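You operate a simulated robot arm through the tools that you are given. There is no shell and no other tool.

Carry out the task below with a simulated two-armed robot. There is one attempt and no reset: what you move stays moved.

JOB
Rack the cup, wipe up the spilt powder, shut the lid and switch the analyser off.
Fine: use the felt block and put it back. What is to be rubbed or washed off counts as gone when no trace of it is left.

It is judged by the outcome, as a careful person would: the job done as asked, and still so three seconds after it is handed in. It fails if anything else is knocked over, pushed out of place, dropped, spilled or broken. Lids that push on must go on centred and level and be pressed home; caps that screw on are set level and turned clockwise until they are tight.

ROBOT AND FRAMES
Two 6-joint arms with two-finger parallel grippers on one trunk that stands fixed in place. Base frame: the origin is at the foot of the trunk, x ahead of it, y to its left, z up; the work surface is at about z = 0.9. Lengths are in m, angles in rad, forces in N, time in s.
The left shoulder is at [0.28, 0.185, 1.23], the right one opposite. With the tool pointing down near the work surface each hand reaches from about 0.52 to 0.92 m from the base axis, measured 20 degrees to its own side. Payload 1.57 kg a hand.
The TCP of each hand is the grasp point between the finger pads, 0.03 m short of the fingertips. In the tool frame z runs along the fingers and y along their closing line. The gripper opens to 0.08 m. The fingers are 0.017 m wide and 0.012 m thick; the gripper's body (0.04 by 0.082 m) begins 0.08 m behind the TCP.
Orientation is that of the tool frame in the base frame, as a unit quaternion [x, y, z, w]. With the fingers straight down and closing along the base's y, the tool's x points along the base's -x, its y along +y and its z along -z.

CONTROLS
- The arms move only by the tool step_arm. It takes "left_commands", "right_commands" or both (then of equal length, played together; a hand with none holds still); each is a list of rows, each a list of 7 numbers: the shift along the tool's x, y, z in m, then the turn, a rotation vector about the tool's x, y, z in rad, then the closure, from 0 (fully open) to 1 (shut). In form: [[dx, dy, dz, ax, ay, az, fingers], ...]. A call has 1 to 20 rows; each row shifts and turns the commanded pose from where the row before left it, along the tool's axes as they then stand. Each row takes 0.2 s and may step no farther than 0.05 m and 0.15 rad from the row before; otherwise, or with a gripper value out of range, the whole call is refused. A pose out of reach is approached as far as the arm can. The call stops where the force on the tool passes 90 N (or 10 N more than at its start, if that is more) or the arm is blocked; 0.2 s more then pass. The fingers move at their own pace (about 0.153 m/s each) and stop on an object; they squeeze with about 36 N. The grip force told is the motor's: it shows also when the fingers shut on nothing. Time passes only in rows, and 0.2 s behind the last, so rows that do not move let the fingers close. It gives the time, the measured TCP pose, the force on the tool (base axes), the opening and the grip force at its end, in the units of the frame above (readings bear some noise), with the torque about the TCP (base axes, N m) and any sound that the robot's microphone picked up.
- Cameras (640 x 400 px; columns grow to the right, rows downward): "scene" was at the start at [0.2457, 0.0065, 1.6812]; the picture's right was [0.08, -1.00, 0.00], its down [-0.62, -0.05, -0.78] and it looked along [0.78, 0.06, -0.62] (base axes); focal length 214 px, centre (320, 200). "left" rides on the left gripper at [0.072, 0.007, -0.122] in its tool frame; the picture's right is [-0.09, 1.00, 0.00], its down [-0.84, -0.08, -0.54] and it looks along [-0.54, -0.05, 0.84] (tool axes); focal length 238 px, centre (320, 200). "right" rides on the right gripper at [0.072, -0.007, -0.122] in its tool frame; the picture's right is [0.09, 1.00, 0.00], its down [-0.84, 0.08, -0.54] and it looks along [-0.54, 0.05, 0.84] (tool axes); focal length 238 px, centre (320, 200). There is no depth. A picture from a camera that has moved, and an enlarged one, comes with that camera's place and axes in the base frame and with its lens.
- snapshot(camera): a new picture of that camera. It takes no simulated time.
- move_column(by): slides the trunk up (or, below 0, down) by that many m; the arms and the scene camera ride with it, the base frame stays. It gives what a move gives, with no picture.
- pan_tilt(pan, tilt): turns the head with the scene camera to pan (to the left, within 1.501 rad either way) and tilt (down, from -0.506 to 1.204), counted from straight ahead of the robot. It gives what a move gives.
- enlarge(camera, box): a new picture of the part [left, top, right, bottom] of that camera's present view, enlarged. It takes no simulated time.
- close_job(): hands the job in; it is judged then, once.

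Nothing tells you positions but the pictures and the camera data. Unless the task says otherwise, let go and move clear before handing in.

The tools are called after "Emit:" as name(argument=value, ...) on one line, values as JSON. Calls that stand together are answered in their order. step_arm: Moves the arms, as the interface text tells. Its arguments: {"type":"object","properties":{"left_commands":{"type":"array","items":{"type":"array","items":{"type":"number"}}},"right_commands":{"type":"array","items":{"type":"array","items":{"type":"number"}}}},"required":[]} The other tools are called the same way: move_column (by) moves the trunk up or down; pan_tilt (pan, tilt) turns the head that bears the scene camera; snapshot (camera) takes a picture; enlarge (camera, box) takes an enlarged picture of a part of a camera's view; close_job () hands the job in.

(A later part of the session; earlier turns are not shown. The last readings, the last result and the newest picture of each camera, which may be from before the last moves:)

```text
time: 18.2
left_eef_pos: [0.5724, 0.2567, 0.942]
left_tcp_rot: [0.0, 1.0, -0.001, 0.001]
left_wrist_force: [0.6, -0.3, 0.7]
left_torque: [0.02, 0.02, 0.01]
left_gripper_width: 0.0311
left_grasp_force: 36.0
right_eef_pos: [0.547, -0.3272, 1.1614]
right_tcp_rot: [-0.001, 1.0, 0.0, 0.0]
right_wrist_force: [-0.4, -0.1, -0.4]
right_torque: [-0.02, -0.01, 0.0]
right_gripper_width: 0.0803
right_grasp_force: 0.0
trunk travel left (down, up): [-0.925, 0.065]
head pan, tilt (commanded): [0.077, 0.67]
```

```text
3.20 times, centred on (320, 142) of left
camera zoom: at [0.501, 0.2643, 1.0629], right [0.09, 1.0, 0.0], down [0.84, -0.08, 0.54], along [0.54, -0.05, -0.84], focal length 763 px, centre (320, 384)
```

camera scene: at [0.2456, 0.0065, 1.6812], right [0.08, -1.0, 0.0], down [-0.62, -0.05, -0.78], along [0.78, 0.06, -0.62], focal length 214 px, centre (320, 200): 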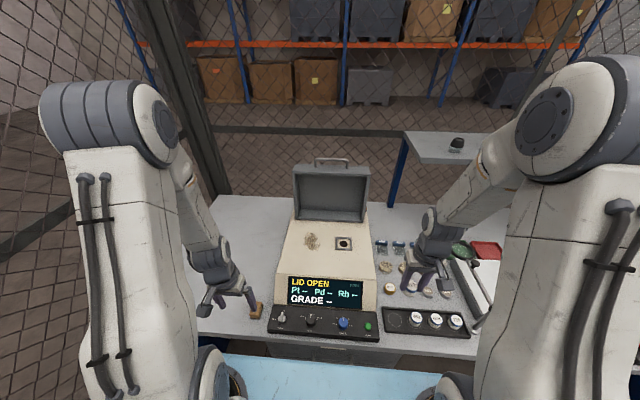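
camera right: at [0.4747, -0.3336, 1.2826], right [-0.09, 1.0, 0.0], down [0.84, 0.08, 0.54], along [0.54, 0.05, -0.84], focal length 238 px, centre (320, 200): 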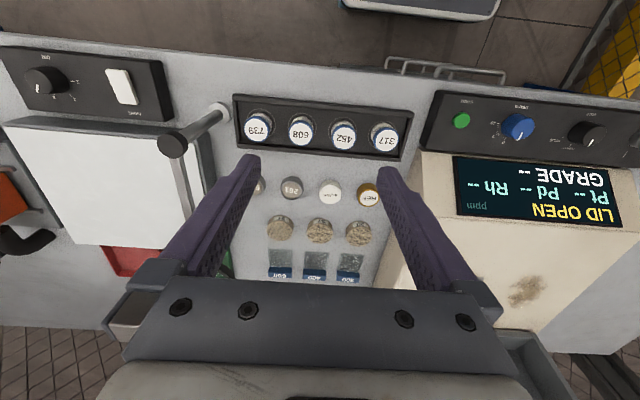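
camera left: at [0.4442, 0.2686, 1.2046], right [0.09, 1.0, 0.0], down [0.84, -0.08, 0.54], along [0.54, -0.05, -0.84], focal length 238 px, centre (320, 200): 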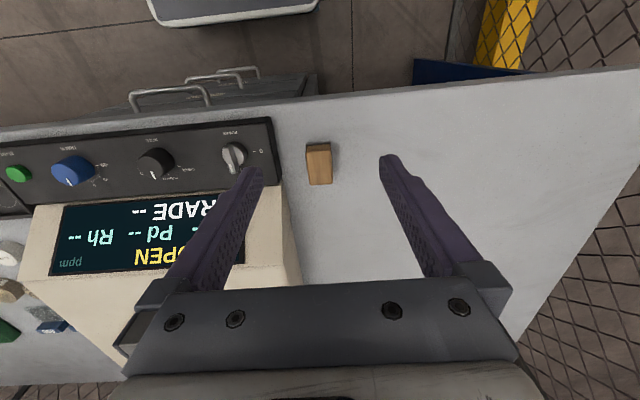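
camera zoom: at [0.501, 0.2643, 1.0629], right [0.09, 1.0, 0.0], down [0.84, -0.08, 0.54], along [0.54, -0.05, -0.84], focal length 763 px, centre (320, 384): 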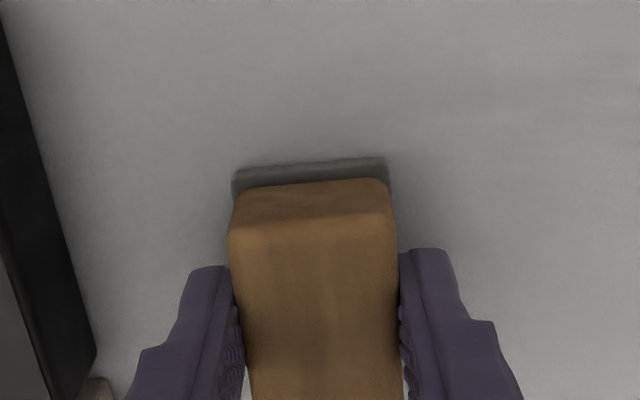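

The block is gripped (0.031 m). I'll lift it and carry it over the stain.

Emit:
step_arm(left_commands=[[0, 0, -0.015, 0, 0, 0, 1], [0, 0, -0.035, 0, 0, 0, 1], [0, 0, -0.04, 0, 0, 0, 1], [0, 0, -0.045, 0, 0, 0, 1], [0, 0, -0.04, 0, 0, 0, 1], [-0.033, -0.025, 0, 0, 0, 0, 1], [-0.033, -0.025, 0, 0, 0, 0, 1], [-0.033, -0.025, 0, 0, 0, 0, 1], [-0.033, -0.025, 0, 0, 0, 0, 1], [-0.033, -0.025, 0, 0, 0, 0, 1], [-0.033, -0.025, 0, 0, 0, 0, 1], [-0.033, -0.024, 0, 0, 0, 0, 1], [0, 0, 0.02, 0, 0, 0, 1], [0, 0, 0.02, 0, 0, 0, 1], [0, 0, 0, 0, 0, 0, 1]])

Emit:
snapshot(camera="left")

Emit:
snapshot(camera="scene")

Emit:
enlarge(camera="scene", box=[280, 200, 376, 260])

```text
time: 21.4
left_eef_pos: [0.8042, 0.082, 1.0766]
left_tcp_rot: [0.0, 1.0, -0.001, 0.0]
left_wrist_force: [-0.7, 0.6, 0.1]
left_torque: [0.01, 0.02, 0.02]
left_gripper_width: 0.0308
left_grasp_force: 35.9
right_eef_pos: [0.5482, -0.3266, 1.16]
right_tcp_rot: [-0.001, 1.0, 0.001, 0.0]
right_wrist_force: [0.4, 0.4, -0.1]
right_torque: [0.0, 0.03, -0.01]
right_gripper_width: 0.0796
right_grasp_force: 0.0
trunk travel left (down, up): [-0.925, 0.065]
head pan, tilt (commanded): [0.077, 0.67]
```

```text
taken
camera left: at [0.732, 0.0897, 1.1981], right [0.09, 1.0, 0.0], down [0.84, -0.08, 0.54], along [0.54, -0.05, -0.84], focal length 238 px, centre (320, 200)
```

left: 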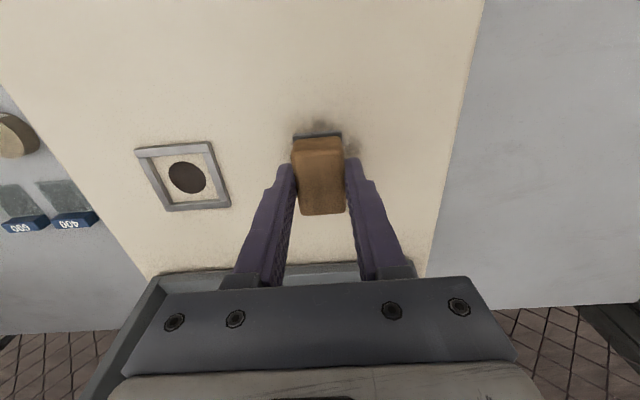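

```text
taken
camera scene: at [0.2459, 0.0064, 1.6811], right [0.08, -1.0, 0.0], down [-0.62, -0.05, -0.78], along [0.78, 0.06, -0.62], focal length 214 px, centre (320, 200)
```

scene: 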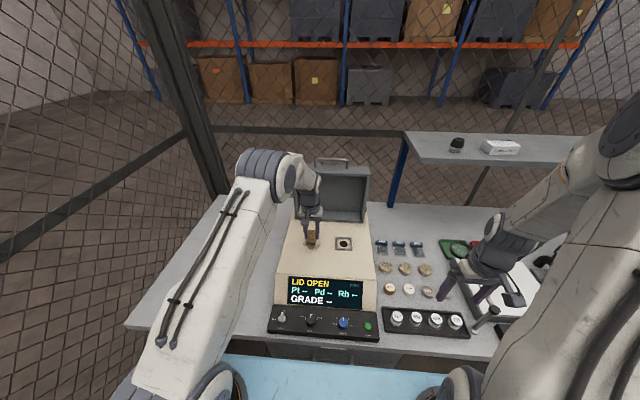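

```text
6.67 times, centred on (328, 230) of scene
camera zoom: at [0.2459, 0.0064, 1.6811], right [0.08, -1.0, 0.0], down [-0.62, -0.05, -0.78], along [0.78, 0.06, -0.62], focal length 1430 px, centre (267, 0)
```

zoom: 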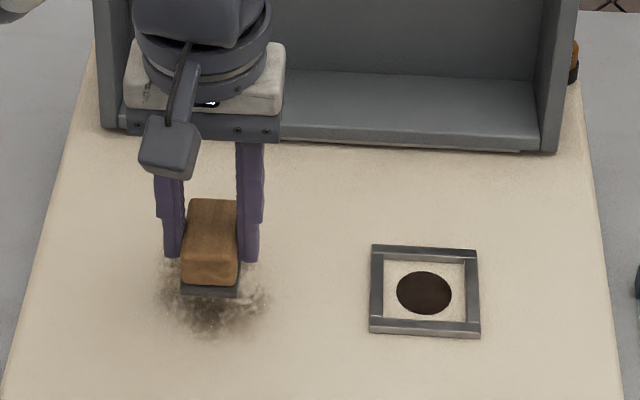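

The block hovers over the stain. I'll lower it in small steps until it makes contact.

Emit:
step_arm(left_commands=[[0, 0, 0.01, 0, 0, 0, 1], [0, 0, 0.01, 0, 0, 0, 1], [0, 0, 0, 0, 0, 0, 1]])

Emit:
step_arm(left_commands=[[0, 0, 0.003, 0, 0, 0, 1], [0, 0, 0, 0, 0, 0, 1]])

Emit:
step_arm(left_commands=[[0, 0, 0.003, 0, 0, 0, 1], [0, 0, 0, 0, 0, 0, 1]])

```text
time: 22.2
left_eef_pos: [0.8052, 0.0832, 1.0583]
left_tcp_rot: [0.0, 1.0, -0.001, 0.001]
left_wrist_force: [-0.3, -0.4, -0.4]
left_torque: [0.0, 0.01, 0.0]
left_gripper_width: 0.0306
left_grasp_force: 36.1
right_eef_pos: [0.5469, -0.3271, 1.161]
right_tcp_rot: [-0.002, 1.0, 0.0, 0.001]
right_wrist_force: [0.4, -0.2, 0.8]
right_torque: [0.03, 0.02, -0.01]
right_gripper_width: 0.08
right_grasp_force: 0.0
trunk travel left (down, up): [-0.925, 0.065]
head pan, tilt (commanded): [0.077, 0.67]
```

```text
time: 22.8
left_eef_pos: [0.8045, 0.0833, 1.0563]
left_tcp_rot: [0.0, 1.0, -0.001, 0.001]
left_wrist_force: [0.0, 0.5, -0.2]
left_torque: [-0.04, -0.01, -0.02]
left_gripper_width: 0.0309
left_grasp_force: 36.2
right_eef_pos: [0.5472, -0.3282, 1.161]
right_tcp_rot: [0.0, 1.0, 0.0, -0.001]
right_wrist_force: [0.0, -0.2, -0.3]
right_torque: [0.02, 0.01, 0.01]
right_gripper_width: 0.08
right_grasp_force: 0.0
trunk travel left (down, up): [-0.925, 0.065]
head pan, tilt (commanded): [0.077, 0.67]
```

```text
time: 23.4
left_eef_pos: [0.8048, 0.0833, 1.0521]
left_tcp_rot: [0.0, 1.0, 0.0, 0.001]
left_wrist_force: [0.2, -0.1, 0.3]
left_torque: [0.0, -0.02, -0.01]
left_gripper_width: 0.0308
left_grasp_force: 36.0
right_eef_pos: [0.5475, -0.3263, 1.1602]
right_tcp_rot: [-0.001, 1.0, 0.0, 0.0]
right_wrist_force: [-0.6, 1.5, 0.4]
right_torque: [-0.03, -0.01, 0.02]
right_gripper_width: 0.0799
right_grasp_force: 0.1
trunk travel left (down, up): [-0.925, 0.065]
head pan, tilt (commanded): [0.077, 0.67]
```

Emit:
step_arm(left_commands=[[0, 0, 0.002, 0, 0, 0, 1], [0, 0, 0, 0, 0, 0, 1]])

Emit:
step_arm(left_commands=[[0, 0, 0.002, 0, 0, 0, 1], [0, 0, 0, 0, 0, 0, 1]])

```text
time: 24.0
left_eef_pos: [0.8043, 0.0834, 1.0487]
left_tcp_rot: [-0.001, 1.0, -0.001, 0.001]
left_wrist_force: [-0.3, -0.6, -0.8]
left_torque: [0.03, 0.0, 0.01]
left_gripper_width: 0.0307
left_grasp_force: 36.1
right_eef_pos: [0.5468, -0.3277, 1.1618]
right_tcp_rot: [-0.001, 1.0, 0.0, 0.0]
right_wrist_force: [-0.2, -0.4, 0.2]
right_torque: [0.0, -0.02, 0.02]
right_gripper_width: 0.0801
right_grasp_force: 0.0
trunk travel left (down, up): [-0.925, 0.065]
head pan, tilt (commanded): [0.077, 0.67]
```

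```text
time: 24.6
left_eef_pos: [0.8041, 0.0833, 1.0476]
left_tcp_rot: [0.0, 1.0, -0.001, 0.001]
left_wrist_force: [0.1, 1.0, -0.4]
left_torque: [-0.03, 0.0, -0.02]
left_gripper_width: 0.0307
left_grasp_force: 35.8
right_eef_pos: [0.548, -0.3272, 1.1604]
right_tcp_rot: [-0.001, 1.0, -0.001, 0.0]
right_wrist_force: [0.5, 0.2, -0.5]
right_torque: [0.01, -0.01, -0.01]
right_gripper_width: 0.0802
right_grasp_force: 0.1
trunk travel left (down, up): [-0.925, 0.065]
head pan, tilt (commanded): [0.077, 0.67]
```

Emit:
step_arm(left_commands=[[0, 0, 0.0015, 0, 0, 0, 1], [0, 0, 0, 0, 0, 0, 1]])

Emit:
step_arm(left_commands=[[0, 0, 0.0015, 0, 0, 0, 1], [0, 0, 0, 0, 0, 0, 1]])

Emit:
enlarge(camera="scene", box=[280, 210, 344, 250])

```text
time: 25.2
left_eef_pos: [0.8038, 0.0828, 1.0453]
left_tcp_rot: [0.0, 1.0, 0.0, 0.001]
left_wrist_force: [0.0, 0.9, -0.2]
left_torque: [0.01, 0.01, 0.0]
left_gripper_width: 0.0307
left_grasp_force: 35.8
right_eef_pos: [0.5479, -0.3257, 1.1611]
right_tcp_rot: [-0.002, 1.0, -0.001, -0.001]
right_wrist_force: [0.9, 1.3, -0.7]
right_torque: [-0.01, 0.01, 0.03]
right_gripper_width: 0.08
right_grasp_force: 0.0
trunk travel left (down, up): [-0.925, 0.065]
head pan, tilt (commanded): [0.077, 0.67]
```

```text
time: 25.8
left_eef_pos: [0.8019, 0.0838, 1.0447]
left_tcp_rot: [0.0, 1.0, -0.001, 0.001]
left_wrist_force: [0.1, 0.3, -0.6]
left_torque: [-0.02, 0.0, -0.04]
left_gripper_width: 0.0311
left_grasp_force: 36.0
right_eef_pos: [0.5472, -0.3264, 1.1611]
right_tcp_rot: [0.0, 1.0, 0.001, 0.0]
right_wrist_force: [0.0, -0.4, -0.3]
right_torque: [-0.03, -0.02, 0.02]
right_gripper_width: 0.0799
right_grasp_force: 0.1
trunk travel left (down, up): [-0.925, 0.065]
head pan, tilt (commanded): [0.077, 0.67]
```

```text
10.00 times, centred on (312, 230) of scene
camera zoom: at [0.2458, 0.0065, 1.6811], right [0.08, -1.0, 0.0], down [-0.62, -0.05, -0.78], along [0.78, 0.06, -0.62], focal length 2145 px, centre (400, -100)
```

zoom: 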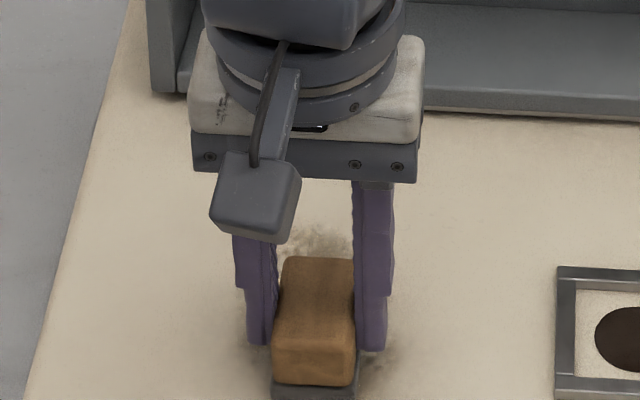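

Emit:
step_arm(left_commands=[[0, 0, 0.002, 0, 0, 0, 1], [0, 0, 0, 0, 0, 0, 1]])

Emit:
step_arm(left_commands=[[0, 0, 0.002, 0, 0, 0, 1], [0, 0, 0, 0, 0, 0, 1]])

```text
time: 26.4
left_eef_pos: [0.8034, 0.0829, 1.0417]
left_tcp_rot: [0.0, 1.0, -0.001, 0.001]
left_wrist_force: [0.3, 0.3, -0.9]
left_torque: [-0.01, -0.01, 0.0]
left_gripper_width: 0.0309
left_grasp_force: 35.7
right_eef_pos: [0.5472, -0.3262, 1.1605]
right_tcp_rot: [-0.001, 1.0, 0.0, 0.0]
right_wrist_force: [1.1, 0.2, 0.0]
right_torque: [0.04, 0.01, -0.03]
right_gripper_width: 0.0799
right_grasp_force: 0.1
trunk travel left (down, up): [-0.925, 0.065]
head pan, tilt (commanded): [0.077, 0.67]
```

```text
time: 27.0
left_eef_pos: [0.8034, 0.0834, 1.0413]
left_tcp_rot: [0.0, 1.0, -0.001, 0.002]
left_wrist_force: [-2.6, -0.5, 7.9]
left_torque: [0.0, -0.12, -0.02]
left_gripper_width: 0.0307
left_grasp_force: 35.8
right_eef_pos: [0.5474, -0.3269, 1.1619]
right_tcp_rot: [-0.001, 1.0, -0.001, 0.0]
right_wrist_force: [0.0, 0.8, 0.6]
right_torque: [0.0, 0.0, -0.01]
right_gripper_width: 0.0799
right_grasp_force: 0.0
trunk travel left (down, up): [-0.925, 0.065]
head pan, tilt (commanded): [0.077, 0.67]
```

Contact is at TCP z≈1.041, and the torque suggests the back edge touches first, so the top slopes slightly. I'll touch down at other x positions to measure the slope.

Emit:
step_arm(left_commands=[[0, 0, -0.005, 0, 0, 0, 1], [0.02, 0, 0, 0, 0, 0, 1], [0.02, 0, 0, 0, 0, 0, 1], [0, 0, 0.004, 0, 0, 0, 1], [0, 0, 0, 0, 0, 0, 1]])

Emit:
step_arm(left_commands=[[0, 0, 0.0015, 0, 0, 0, 1], [0, 0, 0, 0, 0, 0, 1]])

Emit:
step_arm(left_commands=[[0, 0, 0.0015, 0, 0, 0, 1], [0, 0, 0, 0, 0, 0, 1]])

Emit:
enlarge(camera="scene", box=[280, 215, 344, 255])

```text
time: 28.2
left_eef_pos: [0.764, 0.0824, 1.0415]
left_tcp_rot: [0.0, 1.0, 0.0, 0.001]
left_wrist_force: [-0.3, 0.8, 2.8]
left_torque: [0.07, -0.07, 0.02]
left_gripper_width: 0.0307
left_grasp_force: 35.8
right_eef_pos: [0.5484, -0.3273, 1.1627]
right_tcp_rot: [-0.001, 1.0, 0.0, 0.0]
right_wrist_force: [-0.6, 0.1, -0.2]
right_torque: [-0.02, -0.01, 0.03]
right_gripper_width: 0.0802
right_grasp_force: 0.1
trunk travel left (down, up): [-0.925, 0.065]
head pan, tilt (commanded): [0.077, 0.67]
```

```text
time: 28.8
left_eef_pos: [0.765, 0.0814, 1.0416]
left_tcp_rot: [0.0, 1.0, -0.002, 0.003]
left_wrist_force: [-4.2, 0.8, 18.3]
left_torque: [0.03, 0.04, 0.04]
left_gripper_width: 0.0307
left_grasp_force: 35.7
right_eef_pos: [0.5467, -0.3267, 1.1615]
right_tcp_rot: [-0.001, 1.0, 0.0, -0.001]
right_wrist_force: [-0.5, -0.2, -0.8]
right_torque: [-0.03, -0.01, 0.01]
right_gripper_width: 0.08
right_grasp_force: 0.1
trunk travel left (down, up): [-0.925, 0.065]
head pan, tilt (commanded): [0.077, 0.67]
```

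```text
time: 29.4
left_eef_pos: [0.7645, 0.0816, 1.0416]
left_tcp_rot: [0.0, 1.0, -0.001, 0.003]
left_wrist_force: [-3.3, 1.4, 30.0]
left_torque: [0.07, 0.13, 0.0]
left_gripper_width: 0.0308
left_grasp_force: 36.0
right_eef_pos: [0.5475, -0.3262, 1.1606]
right_tcp_rot: [0.0, 1.0, 0.0, 0.001]
right_wrist_force: [-0.2, 0.6, 0.0]
right_torque: [-0.02, 0.0, 0.01]
right_gripper_width: 0.0799
right_grasp_force: 0.1
trunk travel left (down, up): [-0.925, 0.065]
head pan, tilt (commanded): [0.077, 0.67]
```

```text
10.00 times, centred on (312, 235) of scene
camera zoom: at [0.2439, 0.0063, 1.6816], right [0.08, -1.0, 0.0], down [-0.62, -0.05, -0.78], along [0.78, 0.06, -0.62], focal length 2145 px, centre (400, -150)
```

zoom: 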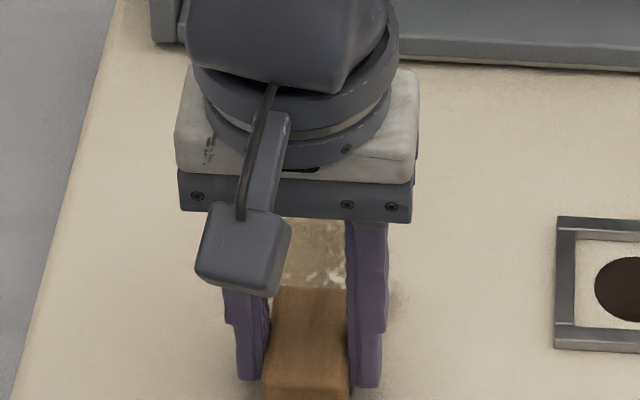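

The surface is level at z≈1.0 because contact comes at the same height in both places. I'll ease to a moderate pressure and start wiping in lanes over the stain.

Emit:
step_arm(left_commands=[[0, 0, -0.0015, 0, 0, 0, 1], [0, -0.016, 0, 0, 0, 0, 1], [0, -0.016, 0, 0, 0, 0, 1], [-0.018, 0, 0, 0, 0, 0, 1], [-0.018, 0, 0, 0, 0, 0, 1], [-0.018, 0, 0, 0, 0, 0, 1], [-0.018, 0, 0, 0, 0, 0, 1], [-0.018, 0, 0, 0, 0, 0, 1], [0, 0.012, 0, 0, 0, 0, 1], [0.018, 0, 0, 0, 0, 0, 1], [0.018, 0, 0, 0, 0, 0, 1], [0.018, 0, 0, 0, 0, 0, 1], [0.018, 0, 0, 0, 0, 0, 1], [0.018, 0, 0, 0, 0, 0, 1]])

Emit:
enlarge(camera="scene", box=[270, 200, 366, 260])

Emit:
snapshot(camera="left")

```text
time: 32.4
left_eef_pos: [0.7645, 0.0636, 1.0404]
left_tcp_rot: [0.0, 1.0, 0.0, 0.001]
left_wrist_force: [1.1, 0.7, 9.6]
left_torque: [0.05, -0.22, -0.05]
left_gripper_width: 0.0307
left_grasp_force: 35.8
right_eef_pos: [0.5472, -0.3272, 1.1611]
right_tcp_rot: [-0.002, 1.0, 0.0, 0.001]
right_wrist_force: [0.3, -0.8, 0.2]
right_torque: [-0.02, -0.01, 0.02]
right_gripper_width: 0.0801
right_grasp_force: 0.1
trunk travel left (down, up): [-0.925, 0.065]
head pan, tilt (commanded): [0.077, 0.67]
```

```text
6.67 times, centred on (318, 230) of scene
camera zoom: at [0.2455, 0.0065, 1.6813], right [0.08, -1.0, 0.0], down [-0.62, -0.05, -0.78], along [0.78, 0.06, -0.62], focal length 1430 px, centre (333, 0)
```

zoom: 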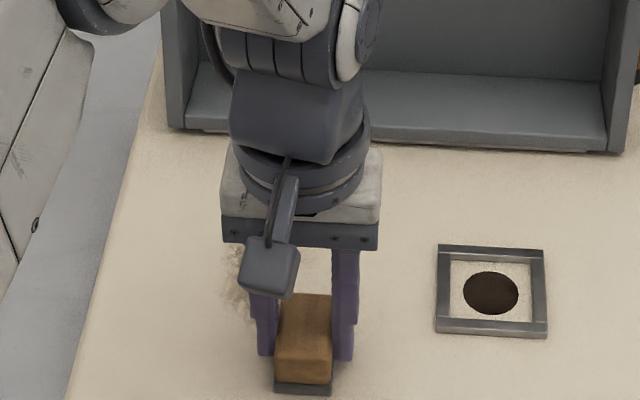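

```text
taken
camera left: at [0.6918, 0.0707, 1.1612], right [0.09, 1.0, 0.0], down [0.84, -0.08, 0.54], along [0.54, -0.05, -0.84], focal length 238 px, centre (320, 200)
```

left: 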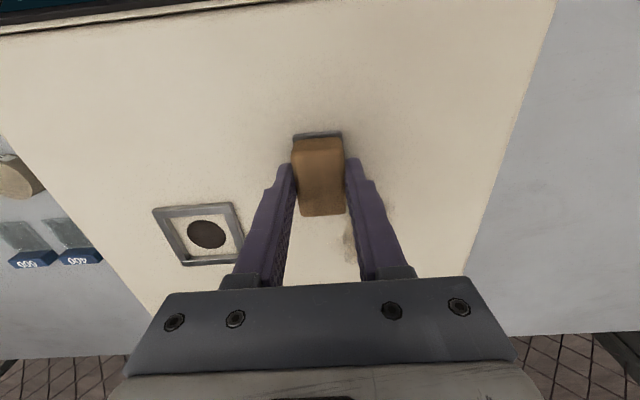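

Wiping is removing the powder. I'll continue with the remaining lanes.

Emit:
step_arm(left_commands=[[0, 0.012, 0.0003, 0, 0, 0, 1], [-0.018, 0, 0, 0, 0, 0, 1], [-0.018, 0, 0, 0, 0, 0, 1], [-0.018, 0, 0, 0, 0, 0, 1], [-0.018, 0, 0, 0, 0, 0, 1], [-0.018, 0, 0, 0, 0, 0, 1], [0, 0.012, 0, 0, 0, 0, 1], [0.018, 0, 0, 0, 0, 0, 1], [0.018, 0, 0, 0, 0, 0, 1], [0.018, 0, 0, 0, 0, 0, 1], [0.018, 0, 0, 0, 0, 0, 1], [0.018, 0, 0, 0, 0, 0, 1], [0, 0.012, 0, 0, 0, 0, 1], [-0.018, 0, 0, 0, 0, 0, 1], [-0.018, 0, 0, 0, 0, 0, 1], [-0.018, 0, 0, 0, 0, 0, 1], [-0.018, 0, 0, 0, 0, 0, 1], [-0.018, 0, 0, 0, 0, 0, 1], [0, 0.012, 0, 0, 0, 0, 1]])

Emit:
step_arm(left_commands=[[0.018, 0, 0, 0, 0, 0, 1], [0.018, 0, 0, 0, 0, 0, 1], [0.018, 0, 0, 0, 0, 0, 1], [0.018, 0, 0, 0, 0, 0, 1], [0.018, 0, 0, 0, 0, 0, 1], [0, 0.01, 0, 0, 0, 0, 1], [-0.018, 0, 0, 0, 0, 0, 1], [-0.018, 0, 0, 0, 0, 0, 1], [-0.018, 0, 0, 0, 0, 0, 1], [-0.018, 0, 0, 0, 0, 0, 1], [-0.018, 0, 0, 0, 0, 0, 1], [0, 0, -0.02, 0, 0, 0, 1], [0.02, 0, -0.03, 0, 0, 0, 1], [0.03, 0.01, -0.03, 0, 0, 0, 1], [0.03, 0.02, -0.02, 0, 0, 0, 1], [0.03, 0.02, 0, 0, 0, 0, 1], [0.03, 0.03, 0, 0, 0, 0, 1], [0, 0, 0, 0, 0, 0, 1]])

Emit:
enlarge(camera="scene", box=[270, 200, 366, 260])

Emit:
snapshot(camera="left")

```text
time: 36.4
left_eef_pos: [0.8538, 0.1106, 1.0408]
left_tcp_rot: [0.0, 1.0, -0.002, 0.001]
left_wrist_force: [-1.1, -1.8, 6.7]
left_torque: [0.01, -0.06, 0.01]
left_gripper_width: 0.0308
left_grasp_force: 36.5
right_eef_pos: [0.5468, -0.3278, 1.1613]
right_tcp_rot: [-0.001, 1.0, 0.001, -0.001]
right_wrist_force: [0.0, 0.8, 0.4]
right_torque: [-0.01, -0.01, 0.0]
right_gripper_width: 0.0799
right_grasp_force: 0.0
trunk travel left (down, up): [-0.925, 0.065]
head pan, tilt (commanded): [0.077, 0.67]
```

```text
time: 40.2
left_eef_pos: [0.7121, 0.2026, 1.1409]
left_tcp_rot: [0.0, 1.0, -0.001, 0.002]
left_wrist_force: [-0.5, 0.4, -0.1]
left_torque: [-0.01, -0.01, 0.02]
left_gripper_width: 0.0306
left_grasp_force: 35.7
right_eef_pos: [0.5473, -0.3254, 1.161]
right_tcp_rot: [-0.001, 1.0, 0.0, -0.001]
right_wrist_force: [-0.4, -0.4, -0.4]
right_torque: [-0.01, 0.02, 0.0]
right_gripper_width: 0.08
right_grasp_force: 0.1
trunk travel left (down, up): [-0.925, 0.065]
head pan, tilt (commanded): [0.077, 0.67]
```

```text
6.67 times, centred on (318, 230) of scene
camera zoom: at [0.2455, 0.0068, 1.6812], right [0.08, -1.0, 0.0], down [-0.62, -0.05, -0.78], along [0.78, 0.06, -0.62], focal length 1430 px, centre (333, 0)
```

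zoom: 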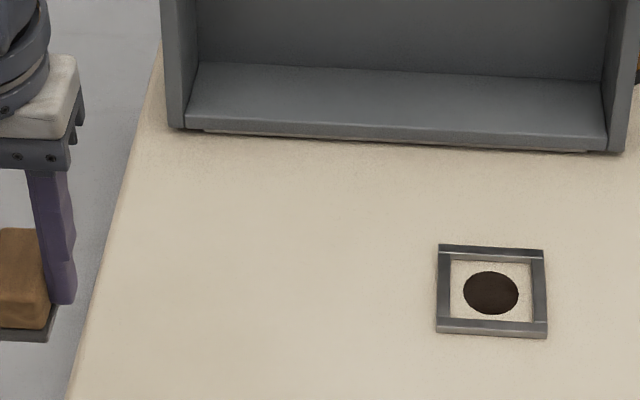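

```text
taken
camera left: at [0.6393, 0.2097, 1.261], right [0.09, 1.0, 0.0], down [0.84, -0.08, 0.54], along [0.54, -0.05, -0.84], focal length 238 px, centre (320, 200)
```

left: 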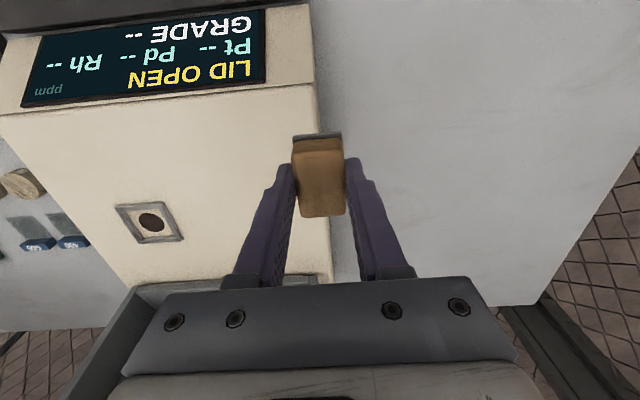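

The stain looks gone. I'll zoom in close to check for faint traces before putting the block back.

Emit:
enlarge(camera="scene", box=[292, 222, 332, 247])

Emit:
enlarge(camera="scene", box=[296, 235, 344, 265])

Emit:
enlarge(camera="left", box=[150, 80, 310, 180])

Emit:
enlarge(camera="left", box=[150, 180, 310, 280])

```text
16.00 times, centred on (312, 234) of scene
camera zoom: at [0.2455, 0.0068, 1.6812], right [0.08, -1.0, 0.0], down [-0.62, -0.05, -0.78], along [0.78, 0.06, -0.62], focal length 3432 px, centre (448, -352)
```

zoom: 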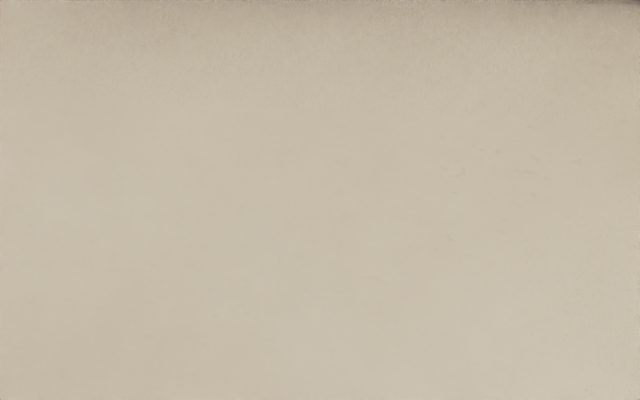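

```text
13.33 times, centred on (320, 250) of scene
camera zoom: at [0.2455, 0.0068, 1.6812], right [0.08, -1.0, 0.0], down [-0.62, -0.05, -0.78], along [0.78, 0.06, -0.62], focal length 2860 px, centre (320, -467)
```

zoom: 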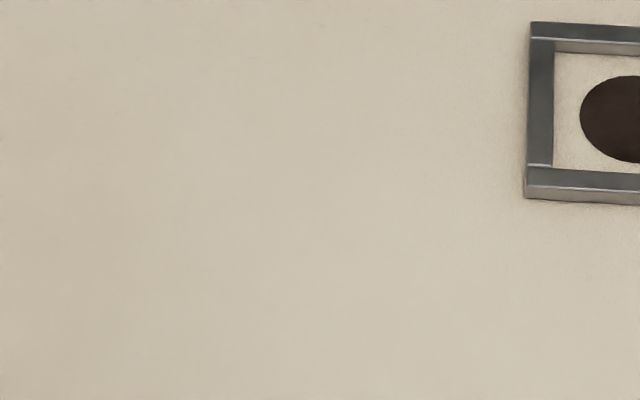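

```text
4.00 times, centred on (230, 130) of left
camera zoom: at [0.6393, 0.2097, 1.261], right [0.09, 1.0, 0.0], down [0.84, -0.08, 0.54], along [0.54, -0.05, -0.84], focal length 953 px, centre (680, 480)
```

zoom: 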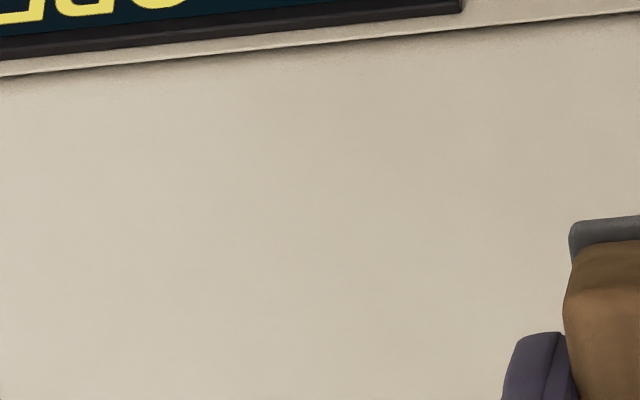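

```text
4.00 times, centred on (230, 230) of left
camera zoom: at [0.6393, 0.2097, 1.261], right [0.09, 1.0, 0.0], down [0.84, -0.08, 0.54], along [0.54, -0.05, -0.84], focal length 953 px, centre (680, 80)
```

zoom: 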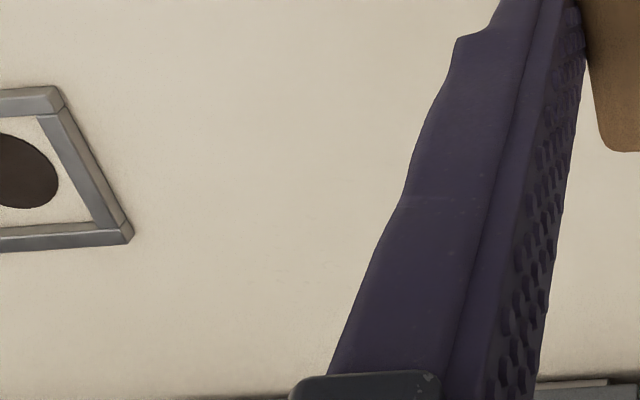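

There may be a few very faint marks near (0.86, 0.046). I'll zoom in further to see whether they're residue or surface texture.

Emit:
enlarge(camera="scene", box=[312, 226, 336, 241])

Emit:
enlarge(camera="scene", box=[340, 250, 364, 265])

Emit:
enlarge(camera="left", box=[190, 215, 254, 255])

```text
16.00 times, centred on (324, 234) of scene
camera zoom: at [0.2455, 0.0068, 1.6812], right [0.08, -1.0, 0.0], down [-0.62, -0.05, -0.78], along [0.78, 0.06, -0.62], focal length 3432 px, centre (256, -336)
```

zoom: 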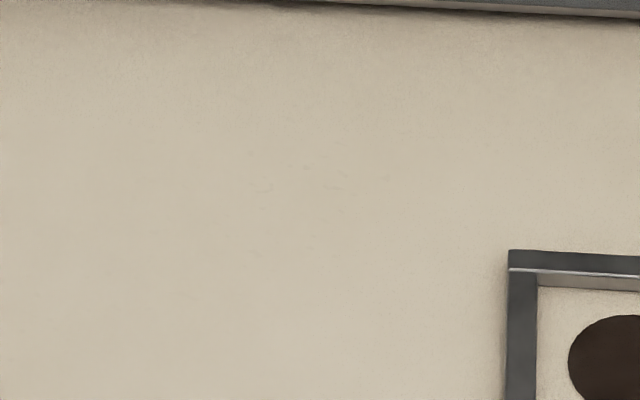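

```text
16.00 times, centred on (352, 258) of scene
camera zoom: at [0.2455, 0.0068, 1.6812], right [0.08, -1.0, 0.0], down [-0.62, -0.05, -0.78], along [0.78, 0.06, -0.62], focal length 3432 px, centre (-192, -720)
```

zoom: 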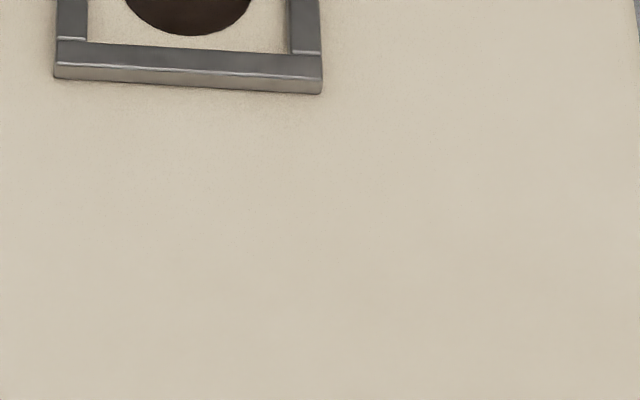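

```text
10.00 times, centred on (222, 235) of left
camera zoom: at [0.6393, 0.2097, 1.261], right [0.09, 1.0, 0.0], down [0.84, -0.08, 0.54], along [0.54, -0.05, -0.84], focal length 2384 px, centre (1300, -150)
```

zoom: 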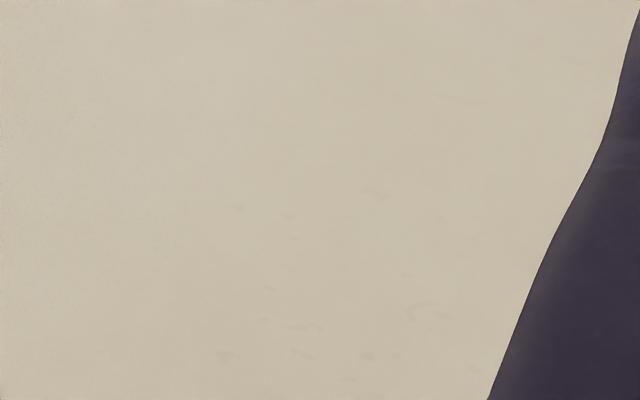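

These faint marks lie around x 0.855–0.885, y 0.02–0.06, at the edge of the area I wiped. I'll do a second, wider pass with crosswise strokes to be safe.

Emit:
step_arm(left_commands=[[-0.032, -0.0185, 0, 0, 0, 0, 1], [-0.032, -0.0185, 0, 0, 0, 0, 1], [-0.032, -0.0185, 0, 0, 0, 0, 1], [-0.032, -0.0185, 0, 0, 0, 0, 1], [-0.032, -0.0185, 0, 0, 0, 0, 1], [0, 0, 0.03, 0, 0, 0, 1], [0, 0, 0.03, 0, 0, 0, 1], [0, 0, 0.025, 0, 0, 0, 1], [0, 0, 0.011, 0, 0, 0, 1], [0, 0, 0, 0, 0, 0, 1]])

Emit:
step_arm(left_commands=[[0, 0, 0.004, 0, 0, 0, 1], [0, 0, 0, 0, 0, 0, 1]])

Emit:
enlarge(camera="scene", box=[270, 180, 366, 240])

```text
time: 42.4
left_eef_pos: [0.8718, 0.1092, 1.0436]
left_tcp_rot: [0.0, 1.0, -0.002, 0.001]
left_wrist_force: [0.4, 0.4, -1.3]
left_torque: [0.03, 0.04, -0.02]
left_gripper_width: 0.0308
left_grasp_force: 36.2
right_eef_pos: [0.547, -0.3269, 1.1608]
right_tcp_rot: [0.0, 1.0, 0.0, 0.0]
right_wrist_force: [-0.4, -0.2, -0.5]
right_torque: [-0.03, -0.03, -0.01]
right_gripper_width: 0.0801
right_grasp_force: 0.0
trunk travel left (down, up): [-0.925, 0.065]
head pan, tilt (commanded): [0.077, 0.67]
```

```text
time: 43.0
left_eef_pos: [0.8734, 0.1085, 1.04]
left_tcp_rot: [-0.001, 1.0, -0.001, 0.002]
left_wrist_force: [-0.6, 0.5, 5.6]
left_torque: [0.06, 0.0, -0.02]
left_gripper_width: 0.0307
left_grasp_force: 36.2
right_eef_pos: [0.547, -0.3273, 1.1603]
right_tcp_rot: [-0.001, 1.0, 0.0, 0.0]
right_wrist_force: [0.4, 0.1, 0.3]
right_torque: [-0.01, 0.0, -0.02]
right_gripper_width: 0.0799
right_grasp_force: 0.0
trunk travel left (down, up): [-0.925, 0.065]
head pan, tilt (commanded): [0.077, 0.67]
```

```text
6.67 times, centred on (318, 210) of scene
camera zoom: at [0.2453, 0.0065, 1.6813], right [0.08, -1.0, 0.0], down [-0.62, -0.05, -0.78], along [0.78, 0.06, -0.62], focal length 1430 px, centre (333, 133)
```

zoom: 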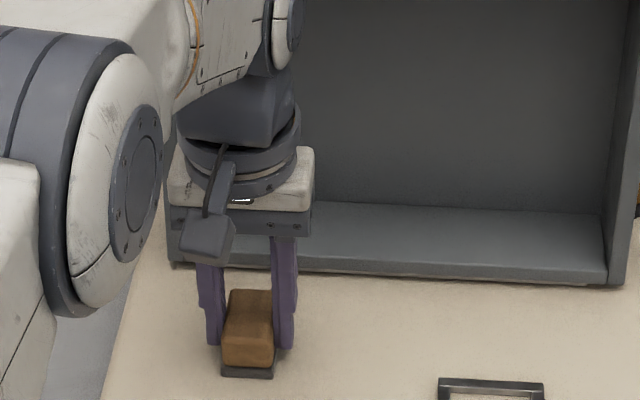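

Emit:
step_arm(left_commands=[[0, -0.018, 0.001, 0, 0, 0, 1], [0, -0.018, 0, 0, 0, 0, 1], [0, -0.018, 0, 0, 0, 0, 1], [0, -0.018, 0, 0, 0, 0, 1], [0, -0.014, 0, 0, 0, 0, 1], [0.01, 0, 0, 0, 0, 0, 1], [0, 0.018, 0, 0, 0, 0, 1], [0, 0.018, 0, 0, 0, 0, 1], [0, 0.018, 0, 0, 0, 0, 1], [0, 0.018, 0, 0, 0, 0, 1], [0, 0.018, 0, 0, 0, 0, 1], [0.018, 0, 0, 0, 0, 0, 1], [0, -0.018, 0, 0, 0, 0, 1], [0, -0.018, 0, 0, 0, 0, 1], [0, -0.018, 0, 0, 0, 0, 1], [0, -0.018, 0, 0, 0, 0, 1], [0, -0.014, 0, 0, 0, 0, 1]])

Emit:
step_arm(left_commands=[[0.018, 0, 0, 0, 0, 0, 1], [0, 0.018, 0, 0, 0, 0, 1], [0, 0.018, 0, 0, 0, 0, 1], [0, 0.018, 0, 0, 0, 0, 1], [0, 0.018, 0, 0, 0, 0, 1], [0, 0.018, 0, 0, 0, 0, 1], [0.018, 0, 0, 0, 0, 0, 1], [0, -0.018, 0, 0, 0, 0, 1], [0, -0.018, 0, 0, 0, 0, 1], [0, -0.018, 0, 0, 0, 0, 1], [0, -0.018, 0, 0, 0, 0, 1], [0, -0.012, 0, 0, 0, 0, 1], [0.018, 0, 0, 0, 0, 0, 1], [0, 0.018, 0, 0, 0, 0, 1], [0, 0.018, 0, 0, 0, 0, 1], [0, 0.018, 0, 0, 0, 0, 1], [0, 0.018, 0, 0, 0, 0, 1], [0, 0.018, 0, 0, 0, 0, 1]])

Emit:
step_arm(left_commands=[[0, 0, -0.03, 0, 0, 0, 1], [0, 0, -0.035, 0, 0, 0, 1], [0, 0.02, -0.03, 0, 0, 0, 1], [0.02, 0.035, 0, 0, 0, 0, 1], [0.02, 0.035, 0, 0, 0, 0, 1], [0.02, 0.02, 0, 0, 0, 0, 1], [0, 0, 0, 0, 0, 0, 1]])

Emit:
enlarge(camera="scene", box=[300, 224, 340, 249])

Emit:
enlarge(camera="scene", box=[270, 210, 366, 270])

Emit:
snapshot(camera="left")

```text
time: 46.6
left_eef_pos: [0.8454, 0.0272, 1.0401]
left_tcp_rot: [-0.001, 1.0, -0.001, 0.002]
left_wrist_force: [-0.1, 7.2, 21.2]
left_torque: [0.26, -0.07, 0.0]
left_gripper_width: 0.0309
left_grasp_force: 36.0
right_eef_pos: [0.5468, -0.3253, 1.1614]
right_tcp_rot: [-0.001, 1.0, -0.001, 0.0]
right_wrist_force: [0.2, -0.3, -0.4]
right_torque: [0.0, -0.05, 0.03]
right_gripper_width: 0.08
right_grasp_force: 0.1
trunk travel left (down, up): [-0.925, 0.065]
head pan, tilt (commanded): [0.077, 0.67]
```

```text
time: 50.4
left_eef_pos: [0.7923, 0.1216, 1.0387]
left_tcp_rot: [0.0, 1.0, 0.0, 0.002]
left_wrist_force: [-0.8, -6.4, 21.6]
left_torque: [-0.2, 0.02, -0.01]
left_gripper_width: 0.0309
left_grasp_force: 35.9
right_eef_pos: [0.5468, -0.3271, 1.1611]
right_tcp_rot: [-0.001, 1.0, 0.0, 0.0]
right_wrist_force: [-0.2, 0.6, 0.0]
right_torque: [0.01, -0.01, -0.02]
right_gripper_width: 0.0799
right_grasp_force: 0.0
trunk travel left (down, up): [-0.925, 0.065]
head pan, tilt (commanded): [0.077, 0.67]
```

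```text
time: 52.0
left_eef_pos: [0.731, 0.232, 1.1328]
left_tcp_rot: [0.0, 1.0, -0.001, 0.001]
left_wrist_force: [-0.4, -0.1, -0.6]
left_torque: [-0.01, 0.01, -0.05]
left_gripper_width: 0.0307
left_grasp_force: 36.3
right_eef_pos: [0.5467, -0.3264, 1.1619]
right_tcp_rot: [-0.002, 1.0, -0.001, 0.0]
right_wrist_force: [0.4, 0.0, -0.3]
right_torque: [-0.03, 0.01, -0.02]
right_gripper_width: 0.0797
right_grasp_force: 0.1
trunk travel left (down, up): [-0.925, 0.065]
head pan, tilt (commanded): [0.077, 0.67]
```

```text
16.00 times, centred on (320, 236) of scene
camera zoom: at [0.2456, 0.0066, 1.6812], right [0.08, -1.0, 0.0], down [-0.62, -0.05, -0.78], along [0.78, 0.06, -0.62], focal length 3432 px, centre (320, -384)
```

zoom: 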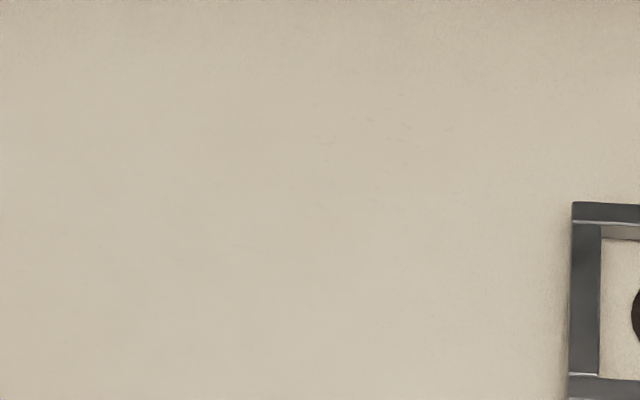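

```text
6.67 times, centred on (318, 240) of scene
camera zoom: at [0.2456, 0.0066, 1.6812], right [0.08, -1.0, 0.0], down [-0.62, -0.05, -0.78], along [0.78, 0.06, -0.62], focal length 1430 px, centre (333, -67)
```

zoom: 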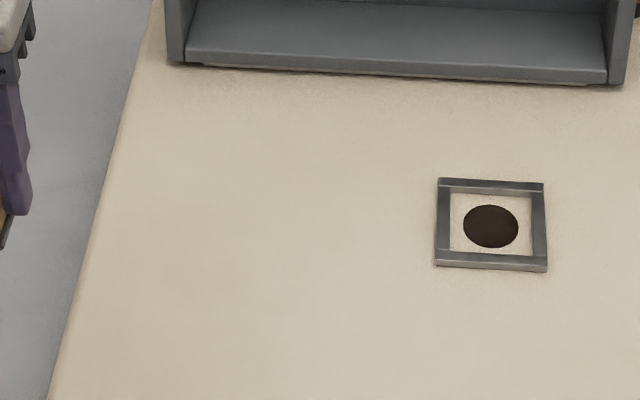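

```text
taken
camera left: at [0.6584, 0.2387, 1.2534], right [0.09, 1.0, 0.0], down [0.84, -0.08, 0.54], along [0.54, -0.05, -0.84], focal length 238 px, centre (320, 200)
```

left: 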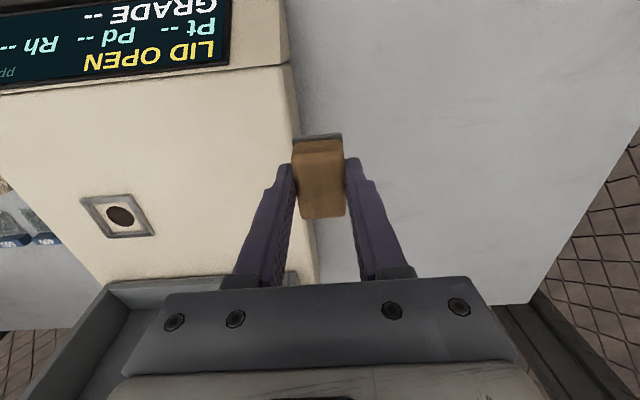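

The faint marks are unchanged in both passes, so they are surface texture and the powder itself is gone. Now I'll return the felt block to its exact original place.

Emit:
step_arm(left_commands=[[0.0264, 0.0041, 0, 0, 0, 0, 1], [0.0264, 0.0041, 0, 0, 0, 0, 1], [0.0264, 0.0041, 0, 0, 0, 0, 1], [0.0264, 0.0041, 0, 0, 0, 0, 1], [0.0264, 0.0041, 0, 0, 0, 0, 1], [0.0264, 0.0041, 0, 0, 0, 0, 1], [0, 0, 0.04, 0, 0, 0, 1], [0, 0, 0.04, 0, 0, 0, 1], [0, 0, 0.04, 0, 0, 0, 1], [0, 0, 0.04, 0, 0, 0, 1], [0, 0, 0.015, 0, 0, 0, 1], [0, 0, 0, 0, 0, 0, 1]])

Emit:
enlarge(camera="left", box=[220, 80, 420, 205])

Emit:
enlarge(camera="scene", box=[230, 275, 310, 325])

```text
time: 54.6
left_eef_pos: [0.5739, 0.256, 0.9583]
left_tcp_rot: [-0.001, 1.0, -0.001, 0.001]
left_wrist_force: [0.3, 0.1, -0.9]
left_torque: [0.04, -0.02, -0.02]
left_gripper_width: 0.0305
left_grasp_force: 36.1
right_eef_pos: [0.5473, -0.3273, 1.1616]
right_tcp_rot: [0.0, 1.0, 0.0, 0.0]
right_wrist_force: [0.1, 0.1, 0.3]
right_torque: [-0.01, -0.01, -0.04]
right_gripper_width: 0.0799
right_grasp_force: 0.1
trunk travel left (down, up): [-0.925, 0.065]
head pan, tilt (commanded): [0.077, 0.67]
```

```text
3.20 times, centred on (320, 142) of left
camera zoom: at [0.5012, 0.2632, 1.0774], right [0.09, 1.0, 0.0], down [0.84, -0.08, 0.54], along [0.54, -0.05, -0.84], focal length 763 px, centre (320, 384)
```

zoom: 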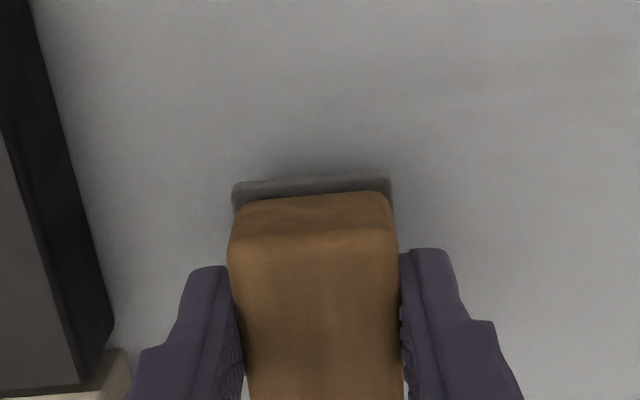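

```text
8.00 times, centred on (270, 300) of scene
camera zoom: at [0.2457, 0.0065, 1.6812], right [0.08, -1.0, 0.0], down [-0.62, -0.05, -0.78], along [0.78, 0.06, -0.62], focal length 1716 px, centre (720, -600)
```

zoom: 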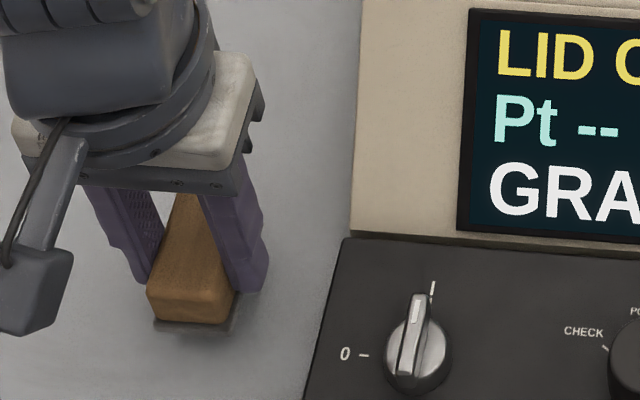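

Emit:
step_arm(left_commands=[[0, 0, 0.008, 0, 0, 0, 1], [0, 0, 0.006, 0, 0, 0, 1], [0, 0, 0, 0, 0, 0, 1]])

Emit:
step_arm(left_commands=[[0, 0, 0.003, 0, 0, 0, 1], [0, 0, 0, 0, 0, 0, 1]])

Emit:
step_arm(left_commands=[[0, 0, 0.002, 0, 0, 0, 1], [0, 0, 0, 0, 0, 0, 1]])

```text
time: 55.4
left_eef_pos: [0.5737, 0.2557, 0.9433]
left_tcp_rot: [0.0, 1.0, -0.001, 0.002]
left_wrist_force: [0.8, 0.3, 0.0]
left_torque: [-0.04, -0.01, 0.02]
left_gripper_width: 0.031
left_grasp_force: 36.5
right_eef_pos: [0.547, -0.327, 1.1607]
right_tcp_rot: [-0.001, 1.0, 0.0, 0.0]
right_wrist_force: [-1.1, -0.4, -0.1]
right_torque: [0.03, 0.0, -0.02]
right_gripper_width: 0.0803
right_grasp_force: 0.0
trunk travel left (down, up): [-0.925, 0.065]
head pan, tilt (commanded): [0.077, 0.67]
```

```text
time: 56.0
left_eef_pos: [0.5738, 0.2562, 0.9409]
left_tcp_rot: [-0.001, 1.0, -0.001, 0.001]
left_wrist_force: [0.6, 0.7, -0.9]
left_torque: [0.01, -0.02, -0.03]
left_gripper_width: 0.0309
left_grasp_force: 36.1
right_eef_pos: [0.5471, -0.3267, 1.1605]
right_tcp_rot: [-0.001, 1.0, 0.001, 0.0]
right_wrist_force: [-0.5, -0.4, -0.4]
right_torque: [0.01, 0.02, 0.01]
right_gripper_width: 0.0799
right_grasp_force: 0.1
trunk travel left (down, up): [-0.925, 0.065]
head pan, tilt (commanded): [0.077, 0.67]
```

```text
time: 56.6
left_eef_pos: [0.5724, 0.2572, 0.9403]
left_tcp_rot: [-0.001, 1.0, -0.001, 0.001]
left_wrist_force: [-1.0, -1.1, 13.9]
left_torque: [0.01, -0.06, -0.01]
left_gripper_width: 0.0308
left_grasp_force: 36.0
right_eef_pos: [0.5472, -0.3283, 1.1606]
right_tcp_rot: [0.0, 1.0, 0.001, 0.0]
right_wrist_force: [-0.2, 0.1, -0.5]
right_torque: [0.03, -0.03, -0.01]
right_gripper_width: 0.0798
right_grasp_force: 0.0
trunk travel left (down, up): [-0.925, 0.065]
head pan, tilt (commanded): [0.077, 0.67]
```

The block is firmly on the table at its original spot. I'll release it with a small opening and rise straight up.

Emit:
step_arm(left_commands=[[0, 0, -0.001, 0, 0, 0, 1], [0, 0, 0, 0, 0, 0, 0.4], [0, 0, 0, 0, 0, 0, 0.375], [0, 0, -0.015, 0, 0, 0, 0.375], [0, 0, -0.025, 0, 0, 0, 0.375], [0, 0, -0.03, 0, 0, 0, 0.375], [0.01, 0, -0.04, 0, 0, 0, 0.375], [0.01, 0, -0.04, 0, 0, 0, 0.3], [0, 0, 0, 0, 0, 0, 0.3]])

Emit:
snapshot(camera="left")

Emit:
enlarge(camera="scene", box=[240, 270, 400, 370])

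```text
time: 58.6
left_eef_pos: [0.5542, 0.2564, 1.0912]
left_tcp_rot: [0.0, 1.0, -0.001, 0.0]
left_wrist_force: [0.6, -0.3, 0.1]
left_torque: [0.0, 0.02, 0.0]
left_gripper_width: 0.056
left_grasp_force: 0.1
right_eef_pos: [0.5473, -0.3277, 1.1606]
right_tcp_rot: [-0.001, 1.0, 0.0, 0.0]
right_wrist_force: [-0.1, -0.3, 1.1]
right_torque: [0.05, 0.02, 0.0]
right_gripper_width: 0.0801
right_grasp_force: 0.1
trunk travel left (down, up): [-0.925, 0.065]
head pan, tilt (commanded): [0.077, 0.67]
```

```text
taken
camera left: at [0.4811, 0.2652, 1.2109], right [0.09, 1.0, 0.0], down [0.84, -0.08, 0.54], along [0.54, -0.05, -0.84], focal length 238 px, centre (320, 200)
```

left: 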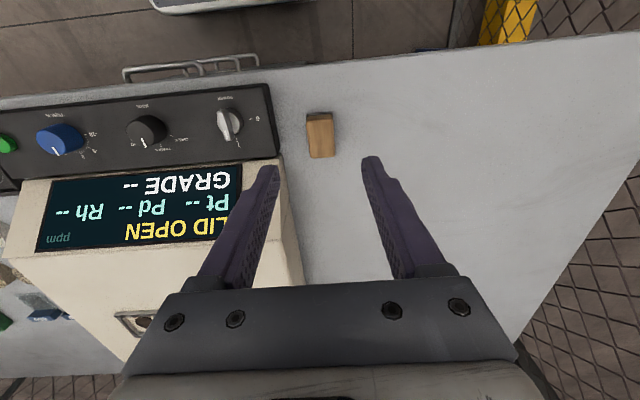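

```text
4.00 times, centred on (320, 320) of scene
camera zoom: at [0.2454, 0.0064, 1.6812], right [0.08, -1.0, 0.0], down [-0.62, -0.05, -0.78], along [0.78, 0.06, -0.62], focal length 858 px, centre (320, -280)
```

zoom: 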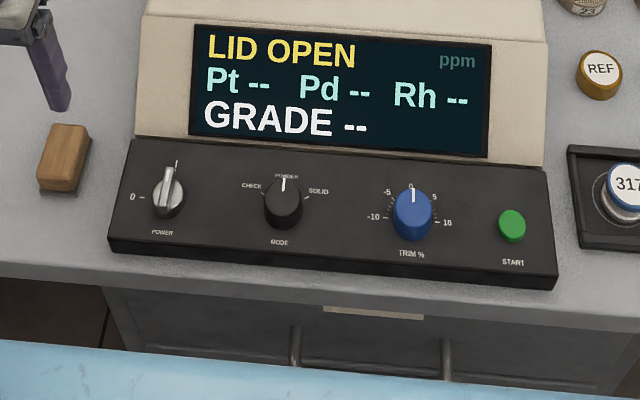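

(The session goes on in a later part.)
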